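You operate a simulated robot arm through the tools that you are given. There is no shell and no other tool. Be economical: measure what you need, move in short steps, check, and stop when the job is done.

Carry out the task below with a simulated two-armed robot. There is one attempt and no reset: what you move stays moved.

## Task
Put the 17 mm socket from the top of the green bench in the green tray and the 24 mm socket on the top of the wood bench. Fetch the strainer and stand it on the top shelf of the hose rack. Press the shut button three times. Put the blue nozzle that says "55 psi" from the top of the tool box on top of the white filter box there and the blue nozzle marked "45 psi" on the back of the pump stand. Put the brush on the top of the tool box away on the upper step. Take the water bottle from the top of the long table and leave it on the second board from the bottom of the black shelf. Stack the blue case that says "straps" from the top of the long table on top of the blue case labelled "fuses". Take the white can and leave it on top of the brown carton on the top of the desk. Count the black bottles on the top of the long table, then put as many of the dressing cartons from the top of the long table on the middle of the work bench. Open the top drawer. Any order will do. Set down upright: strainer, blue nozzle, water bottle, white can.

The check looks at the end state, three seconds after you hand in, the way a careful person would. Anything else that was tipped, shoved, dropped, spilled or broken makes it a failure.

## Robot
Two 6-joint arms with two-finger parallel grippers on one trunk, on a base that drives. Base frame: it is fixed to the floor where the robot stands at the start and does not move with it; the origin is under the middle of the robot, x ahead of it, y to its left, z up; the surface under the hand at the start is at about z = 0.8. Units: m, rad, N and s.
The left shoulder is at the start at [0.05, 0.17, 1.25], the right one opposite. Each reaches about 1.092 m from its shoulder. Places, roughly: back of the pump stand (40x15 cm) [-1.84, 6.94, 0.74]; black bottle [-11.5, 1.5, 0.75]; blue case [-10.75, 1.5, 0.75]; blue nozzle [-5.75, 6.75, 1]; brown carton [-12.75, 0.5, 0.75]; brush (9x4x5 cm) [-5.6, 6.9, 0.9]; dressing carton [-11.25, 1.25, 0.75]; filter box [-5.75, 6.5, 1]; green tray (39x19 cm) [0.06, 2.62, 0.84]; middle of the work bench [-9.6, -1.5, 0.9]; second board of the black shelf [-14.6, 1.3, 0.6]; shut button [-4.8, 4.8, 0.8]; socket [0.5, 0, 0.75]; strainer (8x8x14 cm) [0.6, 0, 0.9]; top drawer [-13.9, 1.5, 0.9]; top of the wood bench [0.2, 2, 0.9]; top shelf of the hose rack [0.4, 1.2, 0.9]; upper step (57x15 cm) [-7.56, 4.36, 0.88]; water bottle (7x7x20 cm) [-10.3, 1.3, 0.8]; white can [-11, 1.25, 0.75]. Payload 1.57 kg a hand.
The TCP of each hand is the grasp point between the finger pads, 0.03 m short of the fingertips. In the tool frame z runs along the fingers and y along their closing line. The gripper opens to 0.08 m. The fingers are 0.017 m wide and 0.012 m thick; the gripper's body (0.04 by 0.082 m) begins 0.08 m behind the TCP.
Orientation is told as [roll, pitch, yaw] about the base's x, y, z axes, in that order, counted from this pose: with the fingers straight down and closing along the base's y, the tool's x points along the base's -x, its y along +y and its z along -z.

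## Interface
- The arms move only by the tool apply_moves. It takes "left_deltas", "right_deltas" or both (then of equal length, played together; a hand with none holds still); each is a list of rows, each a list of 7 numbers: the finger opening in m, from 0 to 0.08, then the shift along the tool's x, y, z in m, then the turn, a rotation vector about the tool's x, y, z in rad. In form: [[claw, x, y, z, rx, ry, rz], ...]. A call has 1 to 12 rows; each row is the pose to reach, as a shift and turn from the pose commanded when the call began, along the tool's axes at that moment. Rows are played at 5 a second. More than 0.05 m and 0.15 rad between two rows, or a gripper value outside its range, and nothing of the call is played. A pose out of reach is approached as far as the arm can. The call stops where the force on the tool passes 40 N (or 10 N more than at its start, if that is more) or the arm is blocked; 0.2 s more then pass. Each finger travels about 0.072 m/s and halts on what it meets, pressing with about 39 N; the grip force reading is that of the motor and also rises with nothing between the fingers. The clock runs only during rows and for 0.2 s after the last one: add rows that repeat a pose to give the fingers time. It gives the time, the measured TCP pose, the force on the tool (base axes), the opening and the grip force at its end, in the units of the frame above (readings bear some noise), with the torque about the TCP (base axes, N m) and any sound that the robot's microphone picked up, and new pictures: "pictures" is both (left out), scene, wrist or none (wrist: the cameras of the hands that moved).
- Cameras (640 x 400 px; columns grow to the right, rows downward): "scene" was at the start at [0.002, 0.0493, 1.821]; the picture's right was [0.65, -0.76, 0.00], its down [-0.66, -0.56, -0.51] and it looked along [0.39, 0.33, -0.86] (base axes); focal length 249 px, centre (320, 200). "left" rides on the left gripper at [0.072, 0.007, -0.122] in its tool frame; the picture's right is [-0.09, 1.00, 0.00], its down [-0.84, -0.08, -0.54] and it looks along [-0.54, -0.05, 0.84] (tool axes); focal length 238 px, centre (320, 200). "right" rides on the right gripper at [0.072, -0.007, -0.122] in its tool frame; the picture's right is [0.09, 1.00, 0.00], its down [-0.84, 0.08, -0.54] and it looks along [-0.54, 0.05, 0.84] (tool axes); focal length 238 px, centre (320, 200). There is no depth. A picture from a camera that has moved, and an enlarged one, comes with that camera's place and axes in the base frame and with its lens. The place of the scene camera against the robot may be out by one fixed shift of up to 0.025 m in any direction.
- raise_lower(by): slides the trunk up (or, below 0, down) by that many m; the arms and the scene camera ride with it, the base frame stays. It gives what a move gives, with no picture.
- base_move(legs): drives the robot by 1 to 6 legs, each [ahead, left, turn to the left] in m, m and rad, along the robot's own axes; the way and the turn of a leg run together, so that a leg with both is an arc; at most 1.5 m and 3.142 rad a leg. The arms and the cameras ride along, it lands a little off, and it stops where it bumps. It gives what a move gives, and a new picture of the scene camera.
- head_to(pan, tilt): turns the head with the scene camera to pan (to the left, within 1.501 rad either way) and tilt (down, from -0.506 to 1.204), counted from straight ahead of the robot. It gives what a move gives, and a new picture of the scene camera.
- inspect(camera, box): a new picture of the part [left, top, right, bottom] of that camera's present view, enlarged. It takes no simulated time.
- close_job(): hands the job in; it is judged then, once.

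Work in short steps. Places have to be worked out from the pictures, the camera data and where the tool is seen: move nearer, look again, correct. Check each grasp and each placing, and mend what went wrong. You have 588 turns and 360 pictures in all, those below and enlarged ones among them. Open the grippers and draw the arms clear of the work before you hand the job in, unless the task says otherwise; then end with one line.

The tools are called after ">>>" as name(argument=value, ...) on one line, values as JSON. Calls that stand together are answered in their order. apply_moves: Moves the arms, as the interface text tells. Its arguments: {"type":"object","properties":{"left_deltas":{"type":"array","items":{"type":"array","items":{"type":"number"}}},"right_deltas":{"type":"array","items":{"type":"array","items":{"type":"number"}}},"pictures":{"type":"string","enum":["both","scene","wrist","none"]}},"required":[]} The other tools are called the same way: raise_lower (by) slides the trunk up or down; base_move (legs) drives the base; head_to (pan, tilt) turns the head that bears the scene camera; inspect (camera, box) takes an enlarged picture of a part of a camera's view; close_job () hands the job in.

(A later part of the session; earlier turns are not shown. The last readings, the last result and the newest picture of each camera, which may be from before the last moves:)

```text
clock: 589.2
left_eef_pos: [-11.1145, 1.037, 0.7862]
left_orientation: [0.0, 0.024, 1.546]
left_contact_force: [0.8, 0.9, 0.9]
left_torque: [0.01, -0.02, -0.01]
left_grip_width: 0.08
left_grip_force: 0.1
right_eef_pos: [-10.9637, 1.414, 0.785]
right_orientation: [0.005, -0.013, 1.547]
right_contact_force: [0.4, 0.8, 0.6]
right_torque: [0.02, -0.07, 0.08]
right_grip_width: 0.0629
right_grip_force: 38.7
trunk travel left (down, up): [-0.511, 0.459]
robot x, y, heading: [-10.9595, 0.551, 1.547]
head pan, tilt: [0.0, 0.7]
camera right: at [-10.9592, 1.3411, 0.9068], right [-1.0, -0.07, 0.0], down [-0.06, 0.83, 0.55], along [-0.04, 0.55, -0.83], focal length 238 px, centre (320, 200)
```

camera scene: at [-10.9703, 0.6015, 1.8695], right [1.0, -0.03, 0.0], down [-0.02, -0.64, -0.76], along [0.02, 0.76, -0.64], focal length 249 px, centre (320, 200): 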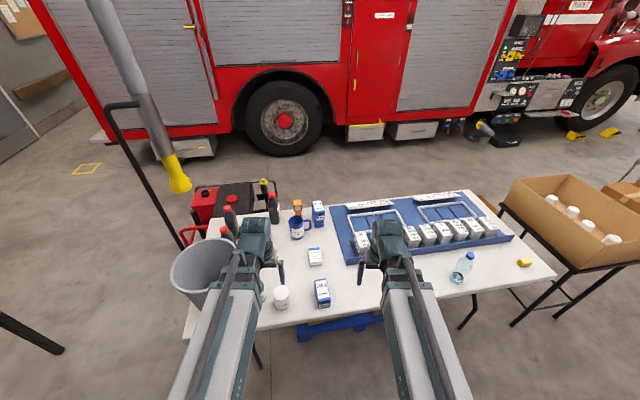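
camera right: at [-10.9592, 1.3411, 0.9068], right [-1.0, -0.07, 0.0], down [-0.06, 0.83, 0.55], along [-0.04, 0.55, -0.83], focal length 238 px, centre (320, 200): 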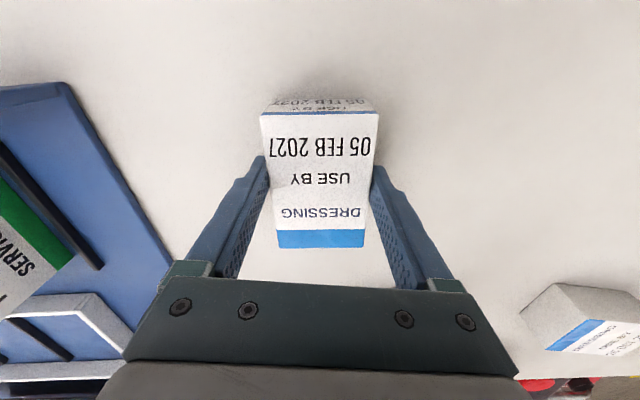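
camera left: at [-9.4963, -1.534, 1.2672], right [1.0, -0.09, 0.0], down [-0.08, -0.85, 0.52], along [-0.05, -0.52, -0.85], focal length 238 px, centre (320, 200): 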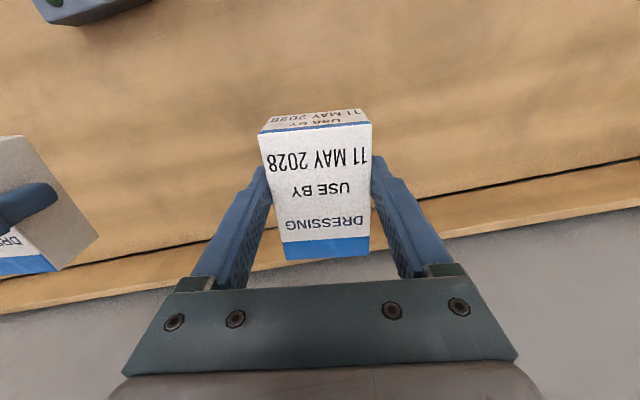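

Third carton gripped. I raise, retract and drive back to the bench.

>>> raise_lower(by=0.36)

>>> apply_moves(right_deltas=[[0.03, 0.04, -0.019, 0, 0, 0, 0], [0.03, 0.08, -0.038, 0, 0, 0, 0], [0.03, 0.12, -0.057, 0, 0, 0, 0], [0.03, 0.16, -0.076, 0, 0, 0, 0], [0.03, 0.2, -0.095, 0, 0, 0, 0], [0.03, 0.24, -0.114, 0, 0, 0, 0], [0.03, 0.28, -0.133, 0, 0, 0, 0], [0.03, 0.32, -0.152, 0, 0, 0, 0], [0.03, 0.36, -0.17, 0, 0, 0, 0]], pictures="none")

>>> base_move(legs=[[-0.5, 0, 0], [0, 0, -1.57], [0, 0, -1.547], [0, 1.5, 0], [0.72, 0, 0]])

```text
clock: 592.7
left_eef_pos: [-11.1142, 1.0387, 1.1468]
left_orientation: [0.0, 0.023, 1.551]
left_contact_force: [0.3, 0.0, 0.6]
left_torque: [-0.01, 0.01, -0.02]
left_grip_width: 0.08
left_grip_force: 0.1
right_eef_pos: [-10.9645, 1.4142, 1.1443]
right_orientation: [0.005, -0.011, 1.547]
right_contact_force: [-0.1, 0.8, -1.4]
right_torque: [0.0, 0.03, 0.01]
right_grip_width: 0.0628
right_grip_force: 39.0
trunk travel left (down, up): [-0.871, 0.099]
robot x, y, heading: [-10.9629, 0.5504, 1.542]
head pan, tilt: [0.0, 0.7]
```

```text
clock: 594.7
left_eef_pos: [-11.114, 1.0372, 1.1451]
left_orientation: [0.002, 0.024, 1.55]
left_contact_force: [0.2, 0.8, 0.7]
left_torque: [-0.03, 0.0, 0.03]
left_grip_width: 0.08
left_grip_force: 0.1
right_eef_pos: [-10.8026, 1.0493, 1.1454]
right_orientation: [0.007, -0.013, 1.549]
right_contact_force: [0.3, 0.1, -0.8]
right_torque: [-0.03, 0.01, 0.03]
right_grip_width: 0.0623
right_grip_force: 39.2
right hand out of reach, approached as far as the arm can: row 8, 9
trunk travel left (down, up): [-0.871, 0.099]
robot x, y, heading: [-10.9656, 0.5496, 1.55]
head pan, tilt: [0.0, 0.7]
```

```text
clock: 615.6
left_eef_pos: [-9.336, -1.1367, 1.1448]
left_orientation: [-0.001, 0.024, -1.568]
left_contact_force: [0.0, -0.8, -0.5]
left_torque: [0.02, -0.02, 0.01]
left_grip_width: 0.0798
left_grip_force: 0.0
right_eef_pos: [-9.6464, -1.1576, 1.1461]
right_orientation: [0.006, -0.01, -1.57]
right_contact_force: [-0.2, -0.1, -1.5]
right_torque: [-0.01, 0.01, 0.0]
right_grip_width: 0.0611
right_grip_force: 39.1
trunk travel left (down, up): [-0.871, 0.099]
robot x, y, heading: [-9.4977, -0.6506, -1.571]
head pan, tilt: [0.0, 0.7]
camera scene: at [-9.5092, -0.6927, 1.8525], right [-1.0, 0.0, 0.0], down [0.0, 0.64, -0.76], along [0.0, -0.76, -0.64], focal length 249 px, centre (320, 200)
```

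scene: 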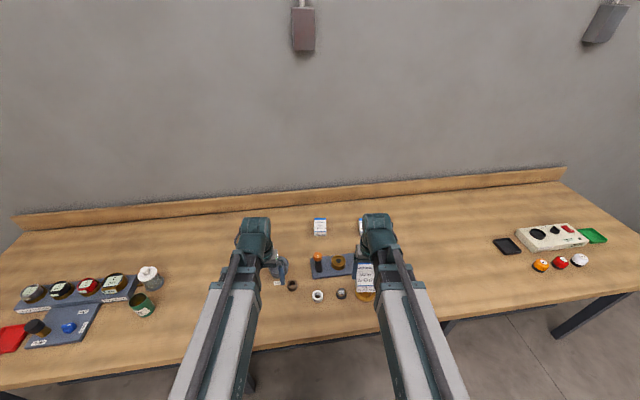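

I advance 6 cm and extend the right hand to (−9.62, −1.60), between the two placed cartons.

>>> base_move(legs=[[0.06, 0, 0]])

>>> apply_moves(right_deltas=[[0.03, -0.043, 0.003, 0, 0, 0, 0], [0.03, -0.085, 0.006, 0, 0, 0, 0], [0.03, -0.127, 0.009, 0, 0, 0, 0], [0.03, -0.17, 0.012, 0, 0, 0, 0], [0.03, -0.212, 0.015, 0, 0, 0, 0], [0.03, -0.254, 0.018, 0, 0, 0, 0], [0.03, -0.297, 0.021, 0, 0, 0, 0], [0.03, -0.34, 0.024, 0, 0, 0, 0], [0.03, -0.38, 0.026, 0, 0, 0, 0]], pictures="wrist")

```text
clock: 616.6
left_eef_pos: [-9.3363, -1.1985, 1.1454]
left_orientation: [0.0, 0.026, -1.569]
left_contact_force: [0.0, 0.5, 0.1]
left_torque: [0.06, 0.02, 0.0]
left_grip_width: 0.08
left_grip_force: 0.0
right_eef_pos: [-9.6467, -1.2179, 1.1453]
right_orientation: [0.006, -0.011, -1.569]
right_contact_force: [0.4, -0.1, -1.1]
right_torque: [0.0, 0.01, -0.04]
right_grip_width: 0.0609
right_grip_force: 39.1
trunk travel left (down, up): [-0.871, 0.099]
robot x, y, heading: [-9.5003, -0.7129, -1.576]
head pan, tilt: [0.0, 0.7]
camera scene: at [-9.5093, -0.7544, 1.8524], right [-1.0, 0.0, 0.0], down [0.0, 0.65, -0.76], along [0.0, -0.76, -0.65], focal length 249 px, centre (320, 200)
```

scene: 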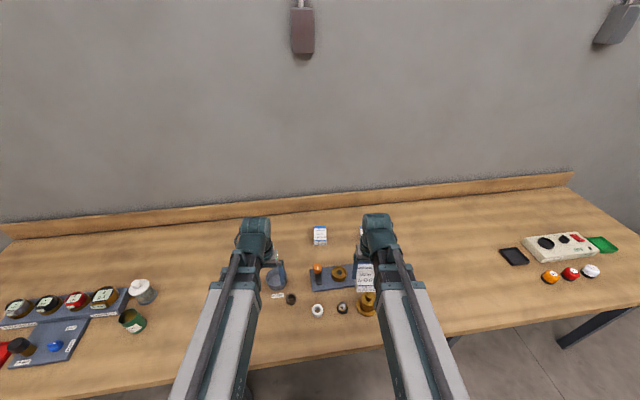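

```text
clock: 618.6
left_eef_pos: [-9.3363, -1.1963, 1.1445]
left_orientation: [0.001, 0.022, -1.57]
left_contact_force: [-0.8, 0.2, 0.2]
left_torque: [0.05, 0.0, 0.03]
left_grip_width: 0.0801
left_grip_force: 0.1
right_eef_pos: [-9.6208, -1.599, 1.145]
right_orientation: [0.005, -0.007, -1.568]
right_contact_force: [0.4, -0.7, -0.6]
right_torque: [0.02, 0.01, 0.03]
right_grip_width: 0.061
right_grip_force: 38.9
right hand out of reach, approached as far as the arm can: row 3, 4, 5, 7, 8, 9
trunk travel left (down, up): [-0.871, 0.099]
robot x, y, heading: [-9.4943, -0.7117, -1.576]
head pan, tilt: [0.0, 0.7]
camera right: at [-9.6278, -1.5257, 1.2662], right [1.0, 0.09, 0.0], down [0.08, -0.83, 0.55], along [0.06, -0.55, -0.83], focal length 238 px, centre (320, 200)
```

right: 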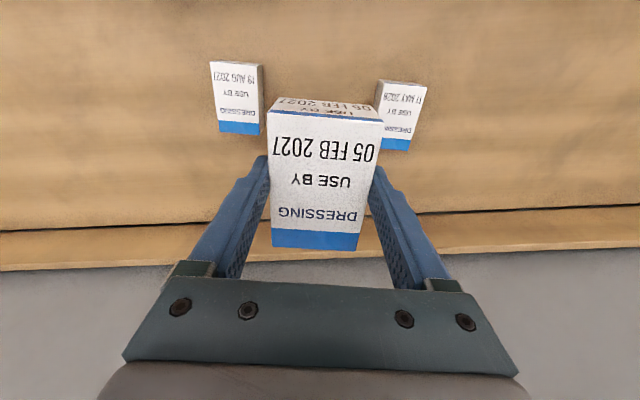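

Gap is sufficient. I lower 0.235 m then step to contact.

>>> raise_lower(by=-0.235)

>>> raise_lower(by=-0.006)

```text
clock: 621.0
left_eef_pos: [-9.3366, -1.1953, 0.9091]
left_orientation: [0.001, 0.024, -1.568]
left_contact_force: [-0.3, 0.1, -1.4]
left_torque: [0.05, 0.04, -0.01]
left_grip_width: 0.0798
left_grip_force: 0.1
right_eef_pos: [-9.621, -1.5976, 0.9091]
right_orientation: [0.006, -0.013, -1.57]
right_contact_force: [-0.4, -0.4, -0.7]
right_torque: [-0.01, -0.03, 0.02]
right_grip_width: 0.061
right_grip_force: 38.8
trunk travel left (down, up): [-0.636, 0.334]
robot x, y, heading: [-9.4993, -0.7112, -1.571]
head pan, tilt: [0.0, 0.7]
```

```text
clock: 621.6
left_eef_pos: [-9.3347, -1.1959, 0.905]
left_orientation: [0.0, 0.02, -1.568]
left_contact_force: [0.2, 0.3, 0.0]
left_torque: [0.0, -0.01, -0.03]
left_grip_width: 0.0802
left_grip_force: 0.1
right_eef_pos: [-9.6199, -1.5975, 0.9053]
right_orientation: [0.005, -0.015, -1.569]
right_contact_force: [-0.4, -3.4, 14.5]
right_torque: [-0.1, 0.49, 0.13]
right_grip_width: 0.0611
right_grip_force: 38.8
trunk travel left (down, up): [-0.63, 0.34]
robot x, y, heading: [-9.5007, -0.7126, -1.571]
head pan, tilt: [0.0, 0.7]
```

Contact. I open and rise.

>>> apply_moves(right_deltas=[[0.065, 0, 0, 0, 0, 0, 0], [0.075, 0, 0, 0, 0, 0, 0], [0.078, 0, 0, 0, 0, 0, 0], [0.078, 0, 0, 0, 0, 0, 0]], pictures="none")

>>> raise_lower(by=0.26)

>>> apply_moves(right_deltas=[[0.08, 0.045, 0, 0, 0, 0, 0], [0.08, 0.09, 0, 0, 0, 0, 0], [0.08, 0.135, 0, 0, 0, 0, 0], [0.08, 0.18, 0, 0, 0, 0, 0], [0.08, 0.225, -0.01, 0, 0, 0, 0], [0.08, 0.27, -0.02, 0, 0, 0, 0], [0.08, 0.315, -0.03, 0, 0, 0, 0], [0.08, 0.36, -0.04, 0, 0, 0, 0], [0.08, 0.385, -0.045, 0, 0, 0, 0]], pictures="scene")

```text
clock: 622.6
left_eef_pos: [-9.3354, -1.1973, 0.9052]
left_orientation: [-0.001, 0.023, -1.568]
left_contact_force: [-0.6, 0.1, -0.2]
left_torque: [-0.04, 0.0, 0.0]
left_grip_width: 0.0798
left_grip_force: 0.0
right_eef_pos: [-9.6205, -1.5983, 0.9038]
right_orientation: [0.004, -0.012, -1.569]
right_contact_force: [0.5, 0.4, 0.3]
right_torque: [0.0, -0.04, 0.02]
right_grip_width: 0.0778
right_grip_force: 0.1
trunk travel left (down, up): [-0.63, 0.34]
robot x, y, heading: [-9.4989, -0.7129, -1.573]
head pan, tilt: [0.0, 0.7]
```

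```text
clock: 625.2
left_eef_pos: [-9.3358, -1.1969, 1.1642]
left_orientation: [0.001, 0.024, -1.569]
left_contact_force: [-0.3, -0.9, -0.8]
left_torque: [0.02, -0.06, 0.0]
left_grip_width: 0.08
left_grip_force: 0.0
right_eef_pos: [-9.62, -1.5977, 1.1636]
right_orientation: [0.006, -0.013, -1.568]
right_contact_force: [0.1, -0.4, -0.6]
right_torque: [-0.03, 0.02, 0.03]
right_grip_width: 0.0781
right_grip_force: 0.1
trunk travel left (down, up): [-0.89, 0.08]
robot x, y, heading: [-9.5016, -0.7128, -1.573]
head pan, tilt: [0.0, 0.7]
```

```text
clock: 627.2
left_eef_pos: [-9.3362, -1.1964, 1.1648]
left_orientation: [0.0, 0.023, -1.566]
left_contact_force: [-0.4, -0.1, 0.4]
left_torque: [0.02, 0.03, -0.01]
left_grip_width: 0.0802
left_grip_force: 0.0
right_eef_pos: [-9.6655, -1.2123, 1.1654]
right_orientation: [0.005, -0.014, -1.569]
right_contact_force: [-0.4, 0.1, 0.1]
right_torque: [-0.04, 0.01, -0.01]
right_grip_width: 0.0799
right_grip_force: 0.1
right hand out of reach, approached as far as the arm can: row 7, 8, 9
trunk travel left (down, up): [-0.89, 0.08]
robot x, y, heading: [-9.5011, -0.7132, -1.572]
head pan, tilt: [0.0, 0.7]
camera scene: at [-9.5093, -0.7515, 1.8715], right [-1.0, 0.0, 0.0], down [0.0, 0.64, -0.77], along [0.0, -0.77, -0.64], focal length 249 px, centre (320, 200)
```

scene: 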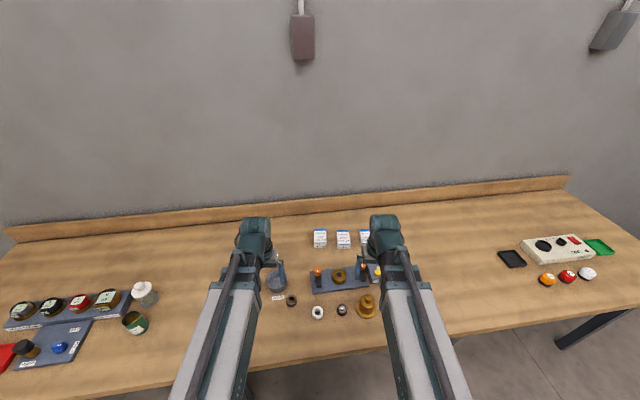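

Three cartons sit in a row at the bench's middle. Now back to the table for the white can and the water bottle.

>>> base_move(legs=[[-0.55, 0, 0], [0, 0, -1.57], [0, 0, -1.57], [0, 1.25, 0], [0.7, 0, 0]])

>>> inspect(camera="left", box=[0, 0, 640, 400])

```text
clock: 647.3
left_eef_pos: [-10.8645, 1.0493, 1.1634]
left_orientation: [0.0, 0.024, 1.551]
left_contact_force: [-0.1, -0.8, -0.3]
left_torque: [-0.01, -0.02, -0.01]
left_grip_width: 0.08
left_grip_force: 0.1
right_eef_pos: [-10.5346, 1.0597, 1.1646]
right_orientation: [0.006, -0.01, 1.551]
right_contact_force: [-0.4, 0.1, 0.1]
right_torque: [0.0, -0.01, -0.01]
right_grip_width: 0.0799
right_grip_force: 0.2
trunk travel left (down, up): [-0.89, 0.08]
robot x, y, heading: [-10.7098, 0.5639, 1.55]
head pan, tilt: [0.0, 0.7]
camera scene: at [-10.719, 0.613, 1.8715], right [1.0, -0.02, 0.0], down [-0.01, -0.64, -0.76], along [0.02, 0.76, -0.64], focal length 249 px, centre (320, 200)
```

scene: 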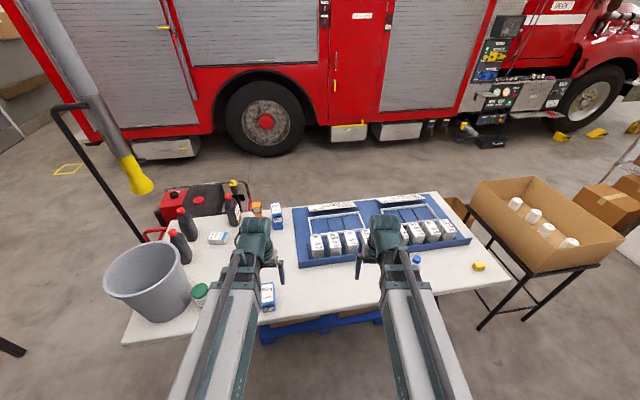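

```text
1.00 times, centred on (320, 200) of left (not enlarged: the box is as wide or as high as the picture)
camera zoom: at [-10.8731, 0.98, 1.2882], right [-0.99, 0.11, 0.0], down [0.09, 0.85, 0.52], along [0.06, 0.52, -0.85], focal length 238 px, centre (320, 200)
```

zoom: 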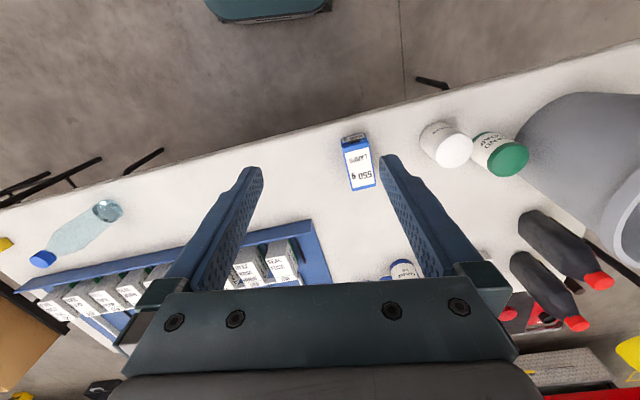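

White can at (−11.123, 1.173), top z≈0.82, the green can close beside it along x; so I'll close along y. I move the left hand above it, turning with the camera on the free side.

>>> apply_moves(left_deltas=[[0.08, -0.0108, 0.0237, 0, 0, 0, -0.1445], [0.08, -0.0215, 0.0475, 0, 0, 0, -0.289], [0.08, -0.0323, 0.0712, 0, 0, 0, -0.4335], [0.08, -0.0431, 0.0949, 0, 0, 0, -0.578], [0.08, -0.0539, 0.1186, 0, 0, 0, -0.7225], [0.08, -0.0646, 0.1424, 0, 0, 0, -0.867], [0.08, -0.0754, 0.1661, 0, 0, 0, -1.0115], [0.08, -0.0862, 0.1898, 0, 0, 0, -1.156], [0.08, -0.0969, 0.2135, 0, 0, 0, -1.3005], [0.08, -0.1077, 0.2373, 0, 0, 0, -1.445], [0.08, -0.1185, 0.261, 0, 0, 0, -1.59]], pictures="none")

>>> inspect(camera="left", box=[0, 0, 640, 400])

```text
clock: 649.7
left_eef_pos: [-11.1246, 1.1722, 1.1653]
left_orientation: [0.022, -0.002, -3.138]
left_contact_force: [0.3, -1.0, 0.3]
left_torque: [0.03, 0.03, 0.0]
left_grip_width: 0.0798
left_grip_force: 0.0
right_eef_pos: [-10.5348, 1.0594, 1.1646]
right_orientation: [0.005, -0.011, 1.551]
right_contact_force: [-0.8, -0.3, 0.2]
right_torque: [-0.01, 0.0, 0.04]
right_grip_width: 0.0799
right_grip_force: 0.0
trunk travel left (down, up): [-0.89, 0.08]
robot x, y, heading: [-10.7143, 0.5589, 1.547]
head pan, tilt: [0.0, 0.7]
```

```text
1.00 times, centred on (320, 200) of left (not enlarged: the box is as wide or as high as the picture)
camera zoom: at [-11.0525, 1.1673, 1.2866], right [-0.09, -1.0, 0.02], down [-0.84, 0.09, 0.54], along [-0.54, 0.03, -0.84], focal length 238 px, centre (320, 200)
```

zoom: 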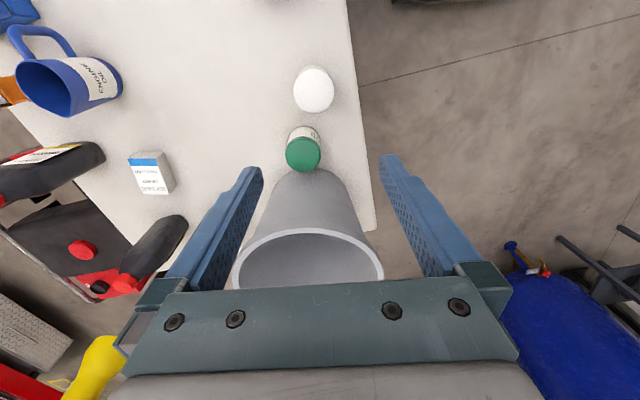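

Can centred within 4 mm. I correct and lower 0.22 m, then re-check.

>>> apply_moves(left_deltas=[[0.08, 0.004, -0.003, 0, 0, 0, 0], [0.08, 0.004, -0.003, 0, 0, 0, 0]], pictures="none")

>>> raise_lower(by=-0.24)

>>> inspect(camera="left", box=[160, 50, 480, 290])

```text
clock: 650.3
left_eef_pos: [-11.119, 1.174, 1.1656]
left_orientation: [0.022, -0.002, -3.142]
left_contact_force: [0.4, -0.2, -0.2]
left_torque: [0.02, 0.01, 0.03]
left_grip_width: 0.0802
left_grip_force: 0.0
right_eef_pos: [-10.5346, 1.0593, 1.1643]
right_orientation: [0.005, -0.012, 1.55]
right_contact_force: [0.4, -0.4, 1.0]
right_torque: [0.0, 0.01, -0.02]
right_grip_width: 0.0803
right_grip_force: 0.1
trunk travel left (down, up): [-0.89, 0.08]
robot x, y, heading: [-10.71, 0.5618, 1.545]
head pan, tilt: [0.0, 0.7]
```

```text
clock: 652.8
left_eef_pos: [-11.119, 1.1744, 0.9234]
left_orientation: [0.022, -0.001, -3.141]
left_contact_force: [-0.2, -0.5, 0.8]
left_torque: [0.0, 0.03, -0.01]
left_grip_width: 0.08
left_grip_force: 0.1
right_eef_pos: [-10.5344, 1.0584, 0.925]
right_orientation: [0.006, -0.013, 1.552]
right_contact_force: [0.7, 0.3, 0.4]
right_torque: [-0.01, 0.01, 0.01]
right_grip_width: 0.08
right_grip_force: 0.0
trunk travel left (down, up): [-0.65, 0.32]
robot x, y, heading: [-10.7092, 0.5609, 1.546]
head pan, tilt: [0.0, 0.7]
```

```text
1.67 times, centred on (320, 170) of left
camera zoom: at [-11.0479, 1.1698, 1.0469], right [-0.09, -1.0, 0.02], down [-0.84, 0.09, 0.54], along [-0.54, 0.03, -0.84], focal length 397 px, centre (320, 250)
```

zoom: 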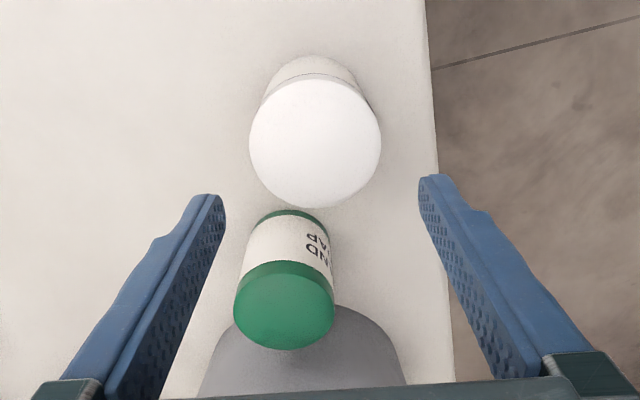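

Centred. I lower 12 cm and close on the can.

>>> raise_lower(by=-0.118)

>>> apply_moves(left_deltas=[[0.07, 0.003, 0, 0, 0, 0, 0], [0.06, 0.003, 0, 0, 0, 0, 0], [0.045, 0.003, 0, 0, 0, 0, 0], [0.04, 0.003, 0, 0, 0, 0, 0], [0.04, 0.003, 0, 0, 0, 0, 0]], pictures="wrist")

```text
clock: 654.3
left_eef_pos: [-11.1191, 1.1737, 0.8071]
left_orientation: [0.024, -0.001, -3.141]
left_contact_force: [0.3, -0.8, -0.3]
left_torque: [0.0, -0.01, 0.03]
left_grip_width: 0.0799
left_grip_force: 0.1
right_eef_pos: [-10.5335, 1.0591, 0.8065]
right_orientation: [0.006, -0.012, 1.551]
right_contact_force: [-0.2, 0.7, 0.7]
right_torque: [0.04, 0.01, -0.01]
right_grip_width: 0.0799
right_grip_force: 0.1
trunk travel left (down, up): [-0.532, 0.438]
robot x, y, heading: [-10.7106, 0.5611, 1.548]
head pan, tilt: [0.0, 0.7]
```

```text
clock: 655.5
left_eef_pos: [-11.1149, 1.1747, 0.8064]
left_orientation: [0.02, -0.002, -3.14]
left_contact_force: [-3.8, 4.0, 9.2]
left_torque: [0.6, 0.24, 0.14]
left_grip_width: 0.0707
left_grip_force: 38.9
right_eef_pos: [-10.5349, 1.0583, 0.807]
right_orientation: [0.007, -0.012, 1.552]
right_contact_force: [-0.1, 0.3, 0.0]
right_torque: [0.02, -0.01, 0.0]
right_grip_width: 0.0799
right_grip_force: 0.0
trunk travel left (down, up): [-0.532, 0.438]
robot x, y, heading: [-10.7088, 0.5623, 1.548]
head pan, tilt: [0.0, 0.7]
camera left: at [-11.0448, 1.1695, 0.9291], right [-0.09, -1.0, 0.02], down [-0.84, 0.09, 0.54], along [-0.54, 0.03, -0.84], focal length 238 px, centre (320, 200)
```

left: 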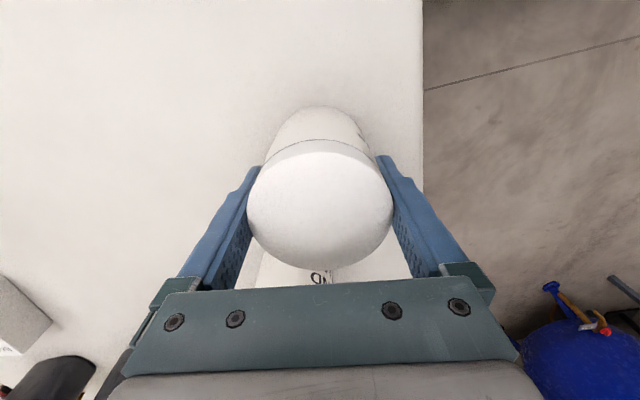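

Can gripped (71 mm). I raise it, tuck it back, and move the right hand above the water bottle.

>>> raise_lower(by=0.36)

>>> apply_moves(left_deltas=[[0.04, 0.026, 0.022, 0, 0, 0, 0], [0.04, 0.052, 0.045, 0, 0, 0, 0], [0.04, 0.078, 0.067, 0, 0, 0, 0], [0.04, 0.104, 0.09, 0, 0, 0, 0], [0.04, 0.13, 0.112, 0, 0, 0, 0], [0.04, 0.155, 0.135, 0, 0, 0, 0], [0.04, 0.155, 0.135, 0, 0, 0, 0], [0.04, 0.155, 0.135, 0, 0, 0, 0]], right_deltas=[[0.08, -0.025, -0.034, 0, 0, 0, 0], [0.08, -0.05, -0.068, 0, 0, 0, 0], [0.08, -0.076, -0.102, 0, 0, 0, 0], [0.08, -0.101, -0.136, 0, 0, 0, 0], [0.08, -0.126, -0.17, 0, 0, 0, 0], [0.08, -0.151, -0.204, 0, 0, 0, 0], [0.08, -0.177, -0.238, 0, 0, 0, 0], [0.08, -0.202, -0.264, 0, 0, 0, 0]], pictures="wrist")

```text
clock: 659.0
left_eef_pos: [-11.1157, 1.1747, 1.1658]
left_orientation: [0.023, -0.002, -3.141]
left_contact_force: [-0.7, -0.3, -4.8]
left_torque: [-0.01, 0.0, 0.01]
left_grip_width: 0.0707
left_grip_force: 39.6
right_eef_pos: [-10.5343, 1.0594, 1.1663]
right_orientation: [0.005, -0.011, 1.552]
right_contact_force: [-0.2, 0.2, 0.2]
right_torque: [0.01, 0.0, -0.01]
right_grip_width: 0.0802
right_grip_force: 0.1
trunk travel left (down, up): [-0.892, 0.078]
robot x, y, heading: [-10.7086, 0.5643, 1.542]
head pan, tilt: [0.0, 0.7]
```

```text
clock: 660.8
left_eef_pos: [-10.9601, 1.039, 1.1665]
left_orientation: [0.023, -0.001, -3.142]
left_contact_force: [0.2, 0.2, -3.9]
left_torque: [0.0, 0.01, -0.02]
left_grip_width: 0.0708
left_grip_force: 39.1
right_eef_pos: [-10.2651, 1.2563, 1.1662]
right_orientation: [0.006, -0.011, 1.552]
right_contact_force: [0.6, -0.3, 0.0]
right_torque: [0.04, 0.01, 0.02]
right_grip_width: 0.08
right_grip_force: 0.2
trunk travel left (down, up): [-0.892, 0.078]
robot x, y, heading: [-10.7119, 0.5627, 1.548]
head pan, tilt: [0.0, 0.7]
camera right: at [-10.2598, 1.1837, 1.2874], right [-1.0, -0.07, 0.0], down [-0.06, 0.83, 0.55], along [-0.04, 0.55, -0.83], focal length 238 px, centre (320, 200)
camera left: at [-10.8881, 1.0347, 1.2888], right [-0.09, -1.0, 0.02], down [-0.84, 0.09, 0.54], along [-0.54, 0.03, -0.84], focal length 238 px, centre (320, 200)
```

right: 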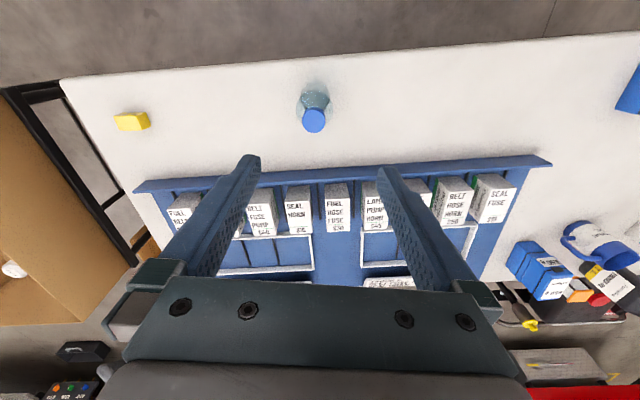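
left: 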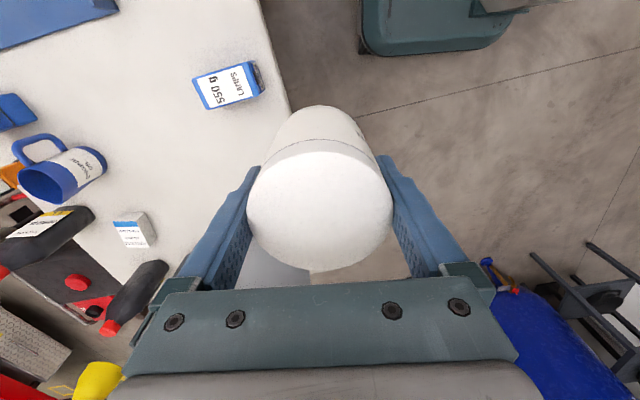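

Bottle at (−10.255, 1.278). I correct, lower to just above its cap, and check.

>>> apply_moves(right_deltas=[[0.08, -0.022, -0.0105, 0, 0, 0, 0], [0.08, -0.022, -0.0105, 0, 0, 0, 0]], pictures="none")

>>> raise_lower(by=-0.15)

>>> inspect(camera="right", box=[160, 50, 480, 290])

```text
clock: 661.4
left_eef_pos: [-10.96, 1.0388, 1.1651]
left_orientation: [0.025, 0.0, -3.142]
left_contact_force: [-0.1, -0.5, -4.0]
left_torque: [0.0, 0.01, 0.01]
left_grip_width: 0.0707
left_grip_force: 38.9
right_eef_pos: [-10.2554, 1.2784, 1.1681]
right_orientation: [0.005, -0.012, 1.55]
right_contact_force: [0.3, 0.4, 0.2]
right_torque: [0.04, -0.03, 0.01]
right_grip_width: 0.08
right_grip_force: 0.0
trunk travel left (down, up): [-0.892, 0.078]
robot x, y, heading: [-10.7107, 0.5583, 1.544]
head pan, tilt: [0.0, 0.7]
```

```text
clock: 663.1
left_eef_pos: [-10.9609, 1.0392, 1.0167]
left_orientation: [0.022, -0.003, -3.144]
left_contact_force: [-0.1, -0.5, -4.0]
left_torque: [0.01, -0.01, 0.05]
left_grip_width: 0.071
left_grip_force: 39.1
right_eef_pos: [-10.2564, 1.2778, 1.0167]
right_orientation: [0.005, -0.012, 1.552]
right_contact_force: [-0.4, 0.9, -0.6]
right_torque: [-0.03, 0.05, 0.01]
right_grip_width: 0.0799
right_grip_force: 0.1
trunk travel left (down, up): [-0.742, 0.228]
robot x, y, heading: [-10.7111, 0.5603, 1.548]
head pan, tilt: [0.0, 0.7]
```

```text
1.67 times, centred on (320, 170) of right
camera zoom: at [-10.2495, 1.2056, 1.1378], right [-1.0, -0.07, 0.0], down [-0.06, 0.83, 0.55], along [-0.04, 0.55, -0.83], focal length 397 px, centre (320, 250)
```

zoom: 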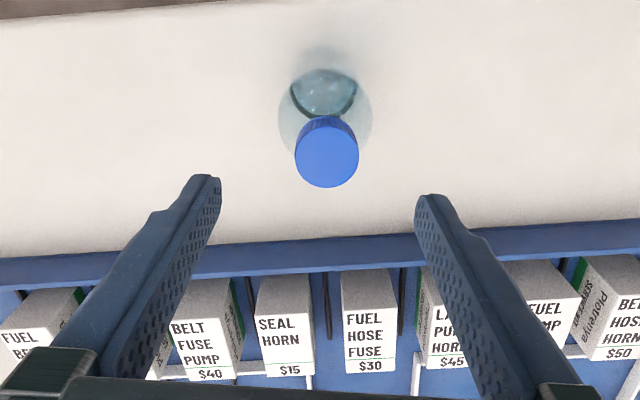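

Good. I lower to TCP 0.884 and close.

>>> raise_lower(by=-0.132)

>>> apply_moves(right_deltas=[[0.07, 0, 0, 0, 0, 0, 0], [0.055, 0, 0, 0, 0, 0, 0], [0.04, 0, 0, 0, 0, 0, 0], [0.025, 0, 0, 0, 0, 0, 0], [0.02, 0, 0, 0, 0, 0, 0], [0.02, 0, 0, 0, 0, 0, 0]], pictures="wrist")

```text
clock: 664.8
left_eef_pos: [-10.9606, 1.0385, 0.8847]
left_orientation: [0.022, -0.001, -3.143]
left_contact_force: [-0.2, -0.4, -4.1]
left_torque: [0.0, -0.01, 0.01]
left_grip_width: 0.0706
left_grip_force: 39.1
right_eef_pos: [-10.2555, 1.279, 0.8835]
right_orientation: [0.006, -0.011, 1.551]
right_contact_force: [0.8, -1.1, 0.6]
right_torque: [0.0, -0.03, 0.01]
right_grip_width: 0.0798
right_grip_force: 0.1
trunk travel left (down, up): [-0.61, 0.36]
robot x, y, heading: [-10.7098, 0.561, 1.549]
head pan, tilt: [0.0, 0.7]
```

```text
clock: 666.1
left_eef_pos: [-10.9603, 1.0379, 0.8848]
left_orientation: [0.024, -0.001, -3.142]
left_contact_force: [0.3, 0.0, -3.8]
left_torque: [-0.03, -0.01, 0.01]
left_grip_width: 0.0703
left_grip_force: 39.0
right_eef_pos: [-10.2558, 1.2796, 0.8845]
right_orientation: [0.006, -0.012, 1.551]
right_contact_force: [-1.8, -0.9, 1.3]
right_torque: [0.02, 0.14, 0.0]
right_grip_width: 0.0624
right_grip_force: 39.0
trunk travel left (down, up): [-0.61, 0.36]
robot x, y, heading: [-10.7097, 0.5604, 1.548]
head pan, tilt: [0.0, 0.7]
camera right: at [-10.2498, 1.2056, 1.0059], right [-1.0, -0.07, 0.0], down [-0.06, 0.83, 0.55], along [-0.04, 0.55, -0.83], focal length 238 px, centre (320, 200)
```

right: 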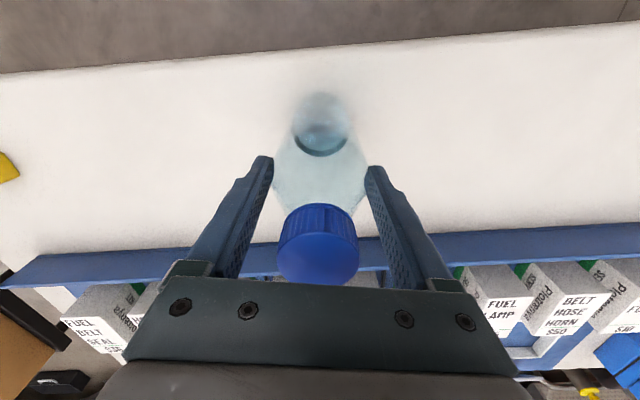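

Bottle gripped (62 mm). I raise and retract it, then look toward the desk and black shelf.

>>> raise_lower(by=0.28)

>>> apply_moves(right_deltas=[[0.02, 0.025, 0.033, 0, 0, 0, 0], [0.02, 0.05, 0.066, 0, 0, 0, 0], [0.02, 0.075, 0.099, 0, 0, 0, 0], [0.02, 0.1, 0.132, 0, 0, 0, 0], [0.02, 0.125, 0.165, 0, 0, 0, 0], [0.02, 0.15, 0.198, 0, 0, 0, 0], [0.02, 0.175, 0.231, 0, 0, 0, 0], [0.02, 0.205, 0.262, 0, 0, 0, 0]], pictures="none")

>>> base_move(legs=[[-0.4, 0, 0], [0, 0, 1.57]])

>>> head_to(pan=0.0, tilt=0.35)

```text
clock: 669.0
left_eef_pos: [-10.9595, 1.0384, 1.1643]
left_orientation: [0.023, -0.002, -3.141]
left_contact_force: [0.4, 0.0, -3.9]
left_torque: [0.01, -0.04, 0.01]
left_grip_width: 0.0708
left_grip_force: 39.7
right_eef_pos: [-10.2546, 1.2791, 1.1642]
right_orientation: [0.004, -0.011, 1.551]
right_contact_force: [0.9, -0.2, -4.5]
right_torque: [0.04, -0.05, 0.0]
right_grip_width: 0.0621
right_grip_force: 39.3
trunk travel left (down, up): [-0.89, 0.08]
robot x, y, heading: [-10.7099, 0.5592, 1.548]
head pan, tilt: [0.0, 0.7]
```

```text
clock: 670.8
left_eef_pos: [-10.96, 1.0387, 1.1642]
left_orientation: [0.023, 0.0, -3.143]
left_contact_force: [0.0, 0.1, -4.7]
left_torque: [0.0, -0.05, 0.01]
left_grip_width: 0.0706
left_grip_force: 39.0
right_eef_pos: [-10.523, 1.0771, 1.1649]
right_orientation: [0.003, -0.012, 1.551]
right_contact_force: [0.3, -0.1, -5.2]
right_torque: [-0.02, -0.03, -0.05]
right_grip_width: 0.0626
right_grip_force: 38.8
trunk travel left (down, up): [-0.89, 0.08]
robot x, y, heading: [-10.7128, 0.5609, 1.549]
head pan, tilt: [0.0, 0.7]
```

```text
clock: 677.1
left_eef_pos: [-11.1994, -0.0849, 1.1642]
left_orientation: [0.023, -0.001, -1.577]
left_contact_force: [0.1, 0.5, -3.4]
left_torque: [-0.01, -0.01, 0.0]
left_grip_width: 0.0707
left_grip_force: 38.5
right_eef_pos: [-11.2351, 0.354, 1.1635]
right_orientation: [0.006, -0.012, 3.119]
right_contact_force: [0.5, -0.4, -4.7]
right_torque: [-0.01, 0.0, 0.03]
right_grip_width: 0.0624
right_grip_force: 39.1
trunk travel left (down, up): [-0.89, 0.08]
robot x, y, heading: [-10.721, 0.1625, 3.113]
head pan, tilt: [0.0, 0.7]
camera scene: at [-10.7755, 0.1688, 1.8715], right [0.03, 1.0, 0.0], down [0.64, -0.02, -0.76], along [-0.76, 0.02, -0.64], focal length 249 px, centre (320, 200)
```

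scene: 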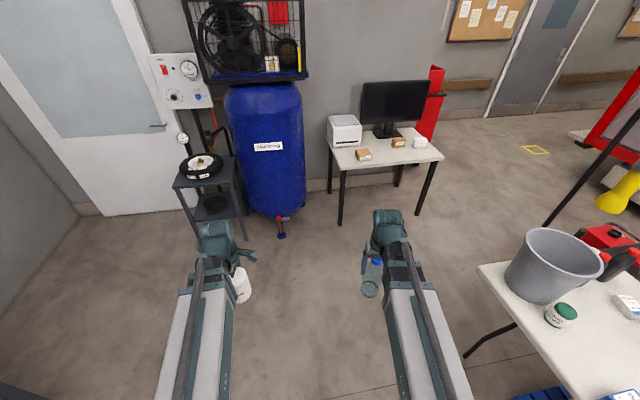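

```text
clock: 677.9
left_eef_pos: [-11.1987, -0.0838, 1.1639]
left_orientation: [0.023, -0.002, -1.575]
left_contact_force: [0.7, -0.1, -3.8]
left_torque: [0.01, -0.01, 0.0]
left_grip_width: 0.0708
left_grip_force: 39.3
right_eef_pos: [-11.2368, 0.3552, 1.165]
right_orientation: [0.005, -0.01, 3.117]
right_contact_force: [-0.6, 0.6, -5.1]
right_torque: [0.04, -0.02, -0.02]
right_grip_width: 0.0626
right_grip_force: 39.5
trunk travel left (down, up): [-0.89, 0.08]
robot x, y, heading: [-10.7177, 0.1641, 3.115]
head pan, tilt: [0.0, 0.351]
camera scene: at [-10.7836, 0.1692, 1.9028], right [0.03, 1.0, 0.0], down [0.34, -0.01, -0.94], along [-0.94, 0.03, -0.34], focal length 249 px, centre (320, 200)
```

scene: 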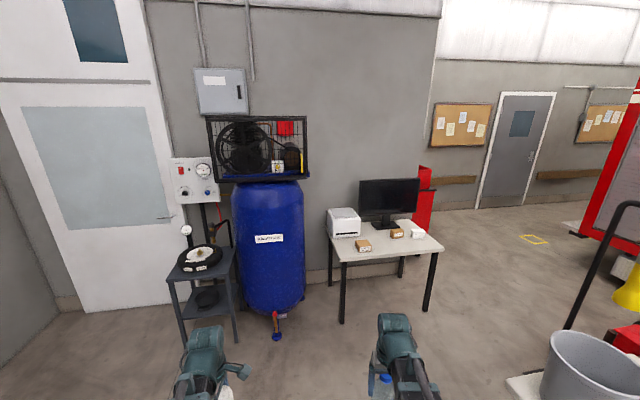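

>>> inspect(camera="scene", box=[310, 170, 460, 270])

```text
4.00 times, centred on (385, 220) of scene
camera zoom: at [-10.7836, 0.1692, 1.9028], right [0.03, 1.0, 0.0], down [0.34, -0.01, -0.94], along [-0.94, 0.03, -0.34], focal length 995 px, centre (60, 120)
```

zoom: 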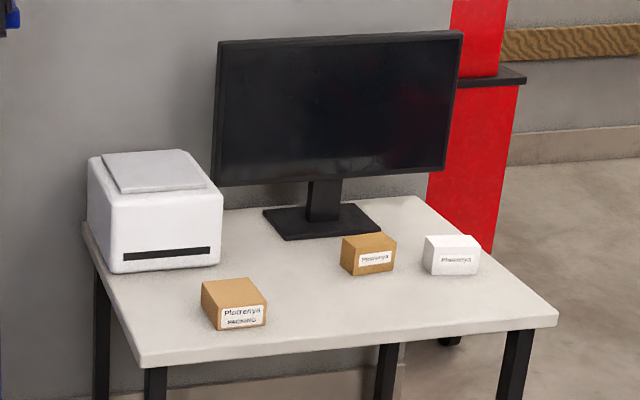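

>>> inspect(camera="scene", box=[350, 222, 435, 258])

```text
7.53 times, centred on (392, 240) of scene
camera zoom: at [-10.7836, 0.1692, 1.9028], right [0.03, 1.0, 0.0], down [0.34, -0.01, -0.94], along [-0.94, 0.03, -0.34], focal length 1873 px, centre (-226, -101)
```

zoom: 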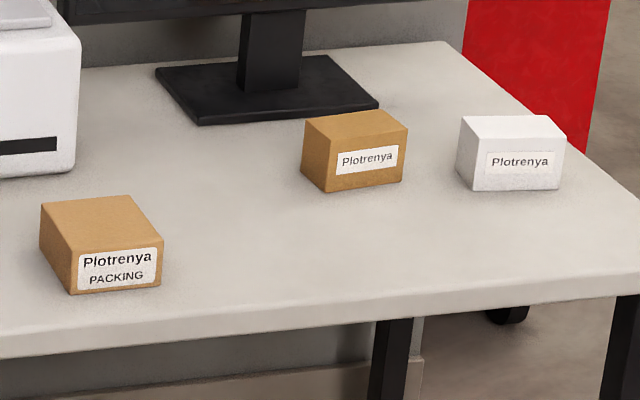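

By position (the hint (−12.75, 0.5)) the target is the left carton near the printer. I drive to about (−11.93, 0.62) facing the desk.

>>> base_move(legs=[[1.2, 0, 0.026], [0, -0.42, 0]])

>>> inspect(camera="right", box=[0, 0, 640, 400])

```text
clock: 686.2
left_eef_pos: [-12.3888, 0.3589, 1.1641]
left_orientation: [0.023, 0.0, -1.558]
left_contact_force: [1.0, 0.3, -3.8]
left_torque: [-0.01, -0.03, 0.02]
left_grip_width: 0.0706
left_grip_force: 38.8
right_eef_pos: [-12.4319, 0.7983, 1.1635]
right_orientation: [0.005, -0.009, 3.135]
right_contact_force: [0.1, -0.1, -5.8]
right_torque: [0.01, -0.02, -0.06]
right_grip_width: 0.0621
right_grip_force: 38.7
trunk travel left (down, up): [-0.89, 0.08]
robot x, y, heading: [-11.9138, 0.6103, 3.135]
head pan, tilt: [0.0, 0.351]
camera scene: at [-11.9772, 0.6206, 1.9029], right [0.01, 1.0, 0.0], down [0.34, 0.0, -0.94], along [-0.94, 0.01, -0.34], focal length 249 px, centre (320, 200)
```

scene: 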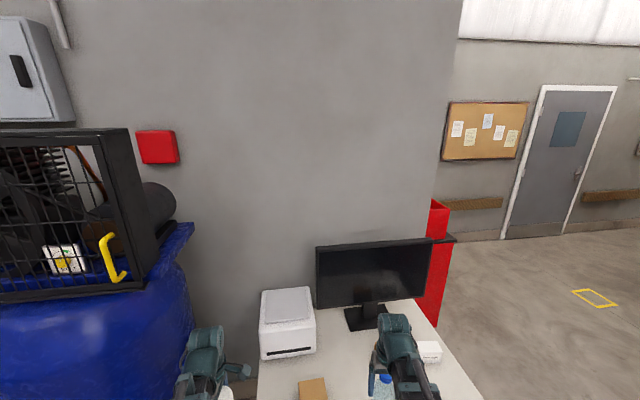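

```text
1.00 times, centred on (320, 200) of right (not enlarged: the box is as wide or as high as the picture)
camera zoom: at [-12.3599, 0.8046, 1.2855], right [0.09, -1.0, 0.0], down [-0.83, -0.07, 0.55], along [-0.55, -0.05, -0.83], focal length 238 px, centre (320, 200)
```

zoom: 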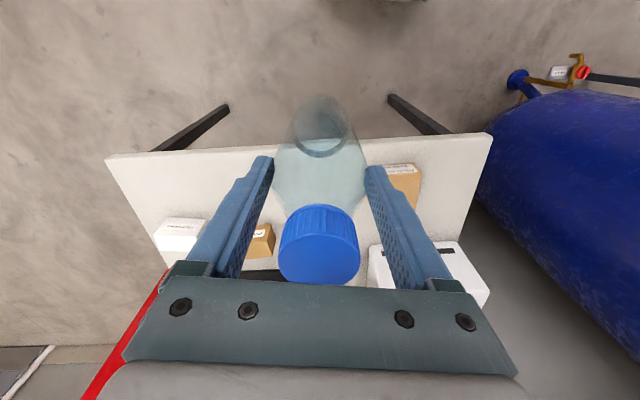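

The left carton measures about (−12.62, 0.59) from the wrist. I bring the can near it, turning the hand back to its neutral yaw for a better view.

>>> apply_moves(left_deltas=[[0.04, 0.0184, -0.0152, 0, 0, 0, 0.1445], [0.04, 0.0367, -0.0304, 0, 0, 0, 0.289], [0.04, 0.0551, -0.0455, 0, 0, 0, 0.4335], [0.04, 0.0735, -0.0607, 0, 0, 0, 0.578], [0.04, 0.0918, -0.0759, 0, 0, 0, 0.7225], [0.04, 0.1102, -0.0911, 0, 0, 0, 0.867], [0.04, 0.1285, -0.1063, 0, 0, 0, 1.0115], [0.04, 0.1469, -0.1215, 0, 0, 0, 1.156], [0.04, 0.1653, -0.1366, 0, 0, 0, 1.3005], [0.04, 0.1836, -0.1518, 0, 0, 0, 1.445], [0.04, 0.202, -0.167, 0, 0, 0, 1.59]], pictures="wrist")

```text
clock: 688.6
left_eef_pos: [-12.558, 0.5599, 1.1649]
left_orientation: [0.002, 0.022, 3.133]
left_contact_force: [-0.7, -0.5, -3.2]
left_torque: [-0.01, -0.01, -0.02]
left_grip_width: 0.0706
left_grip_force: 38.9
left hand out of reach, approached as far as the arm can: row 8, 10, 11
right_eef_pos: [-12.4324, 0.798, 1.1639]
right_orientation: [0.005, -0.012, 3.134]
right_contact_force: [-0.3, 0.8, -5.6]
right_torque: [0.01, 0.01, 0.0]
right_grip_width: 0.0622
right_grip_force: 38.9
trunk travel left (down, up): [-0.89, 0.08]
robot x, y, heading: [-11.914, 0.612, 3.131]
head pan, tilt: [0.0, 0.351]
camera left: at [-12.4899, 0.5514, 1.2879], right [-0.1, -0.99, 0.0], down [-0.85, 0.09, 0.52], along [-0.52, 0.05, -0.85], focal length 238 px, centre (320, 200)
```

left: 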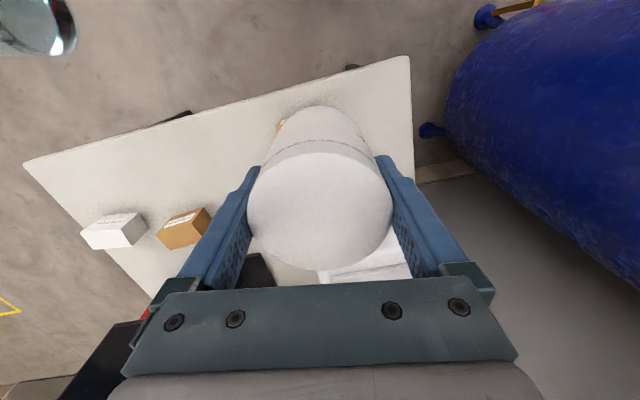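

I look down with the head to locate the carton precisely.

>>> head_to(pan=0.0, tilt=0.95)

>>> inspect(camera="scene", box=[230, 60, 390, 180])

```text
clock: 689.6
left_eef_pos: [-12.5561, 0.5582, 1.1634]
left_orientation: [-0.001, 0.023, 3.136]
left_contact_force: [-0.3, -0.1, -3.7]
left_torque: [0.01, -0.02, -0.03]
left_grip_width: 0.0708
left_grip_force: 38.8
right_eef_pos: [-12.4347, 0.7981, 1.1644]
right_orientation: [0.004, -0.011, 3.133]
right_contact_force: [0.5, 1.2, -5.4]
right_torque: [0.0, 0.0, -0.01]
right_grip_width: 0.0621
right_grip_force: 38.6
trunk travel left (down, up): [-0.89, 0.08]
robot x, y, heading: [-11.9108, 0.6133, 3.132]
head pan, tilt: [0.0, 0.949]
camera scene: at [-11.9569, 0.6193, 1.8518], right [0.01, 1.0, 0.0], down [0.81, -0.01, -0.58], along [-0.58, 0.01, -0.81], focal length 249 px, centre (320, 200)
```

scene: 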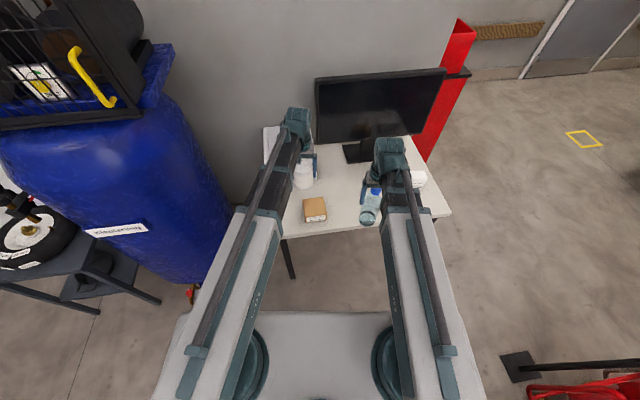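

```text
3.33 times, centred on (310, 120) of scene
camera zoom: at [-11.9569, 0.6193, 1.8518], right [0.01, 1.0, 0.0], down [0.81, -0.01, -0.58], along [-0.58, 0.01, -0.81], focal length 829 px, centre (353, 467)
```

zoom: 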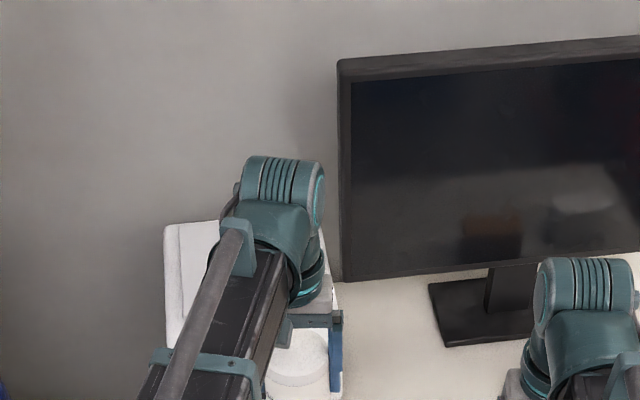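

>>> inspect(camera="scene", box=[285, 150, 345, 230])

```text
5.00 times, centred on (315, 190) of scene
camera zoom: at [-11.9569, 0.6193, 1.8518], right [0.01, 1.0, 0.0], down [0.81, -0.01, -0.58], along [-0.58, 0.01, -0.81], focal length 1244 px, centre (345, 250)
```

zoom: 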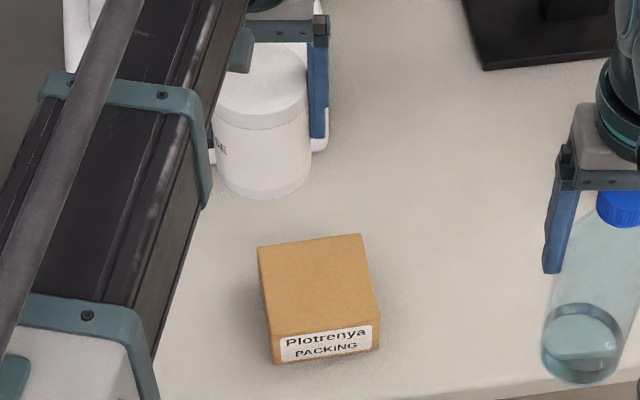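

Scene view (validated against the bottle's known place) gives the carton's top centre (−12.667, 0.604, z 0.80). I move the can over it and lower.

>>> apply_moves(left_deltas=[[0.04, -0.037, -0.015, 0, 0, 0, 0], [0.04, -0.074, -0.031, 0, 0, 0, 0], [0.04, -0.111, -0.046, 0, 0, 0, 0], [0.04, -0.111, -0.046, 0, 0, 0, 0]], pictures="none")

>>> raise_lower(by=-0.27)

>>> inspect(camera="scene", box=[270, 100, 350, 230])

```text
clock: 690.6
left_eef_pos: [-12.6668, 0.6053, 1.1637]
left_orientation: [-0.001, 0.023, 3.134]
left_contact_force: [-0.3, 0.0, -4.2]
left_torque: [0.01, 0.02, -0.03]
left_grip_width: 0.0705
left_grip_force: 39.1
right_eef_pos: [-12.4329, 0.797, 1.1655]
right_orientation: [0.004, -0.012, 3.134]
right_contact_force: [0.7, 0.1, -4.7]
right_torque: [0.02, 0.0, -0.01]
right_grip_width: 0.0624
right_grip_force: 39.0
trunk travel left (down, up): [-0.89, 0.08]
robot x, y, heading: [-11.9153, 0.614, 3.13]
head pan, tilt: [0.0, 0.949]
```

```text
clock: 693.4
left_eef_pos: [-12.6686, 0.6038, 0.8947]
left_orientation: [0.002, 0.022, 3.136]
left_contact_force: [-0.4, -0.1, -4.3]
left_torque: [0.02, -0.01, -0.01]
left_grip_width: 0.0705
left_grip_force: 39.2
right_eef_pos: [-12.4331, 0.7971, 0.8933]
right_orientation: [0.006, -0.01, 3.135]
right_contact_force: [-0.6, 0.1, -5.0]
right_torque: [0.04, 0.0, -0.02]
right_grip_width: 0.0622
right_grip_force: 39.1
trunk travel left (down, up): [-0.62, 0.35]
robot x, y, heading: [-11.9148, 0.6134, 3.132]
head pan, tilt: [0.0, 0.949]
```

```text
3.08 times, centred on (310, 165) of scene
camera zoom: at [-11.9568, 0.6193, 1.5817], right [0.01, 1.0, 0.0], down [0.81, -0.01, -0.58], along [-0.58, 0.01, -0.81], focal length 765 px, centre (351, 308)
```

zoom: 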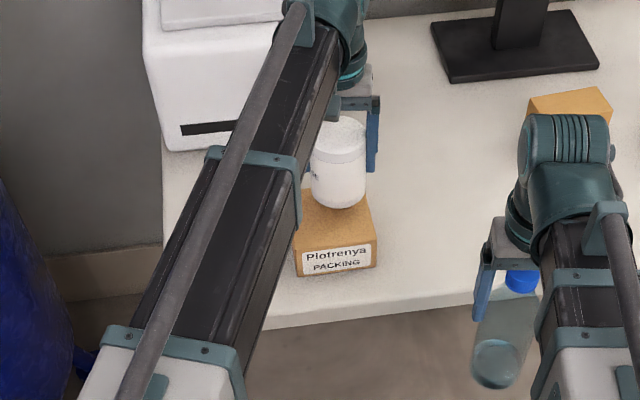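

Aligned over the carton. I lower 3 cm, then step to contact.

>>> raise_lower(by=-0.028)

>>> raise_lower(by=-0.005)

```text
clock: 694.1
left_eef_pos: [-12.668, 0.6044, 0.8657]
left_orientation: [0.003, 0.022, 3.134]
left_contact_force: [-0.8, 0.5, 2.8]
left_torque: [0.0, 0.27, 0.01]
left_grip_width: 0.0708
left_grip_force: 39.1
right_eef_pos: [-12.4323, 0.7972, 0.8659]
right_orientation: [0.006, -0.012, 3.135]
right_contact_force: [-0.2, -0.8, -5.2]
right_torque: [-0.02, -0.01, 0.02]
right_grip_width: 0.062
right_grip_force: 38.6
trunk travel left (down, up): [-0.592, 0.378]
robot x, y, heading: [-11.9175, 0.6185, 3.129]
head pan, tilt: [0.0, 0.949]
```

```text
clock: 694.6
left_eef_pos: [-12.667, 0.6052, 0.8641]
left_orientation: [-0.001, 0.02, 3.137]
left_contact_force: [-3.5, 1.0, 34.3]
left_torque: [0.14, 0.06, 0.0]
left_grip_width: 0.071
left_grip_force: 39.0
right_eef_pos: [-12.431, 0.7961, 0.8631]
right_orientation: [0.005, -0.014, 3.134]
right_contact_force: [-0.5, 0.5, -4.8]
right_torque: [0.0, -0.04, -0.03]
right_grip_width: 0.0623
right_grip_force: 38.6
trunk travel left (down, up): [-0.587, 0.383]
robot x, y, heading: [-11.9156, 0.6132, 3.132]
head pan, tilt: [0.0, 0.949]
```

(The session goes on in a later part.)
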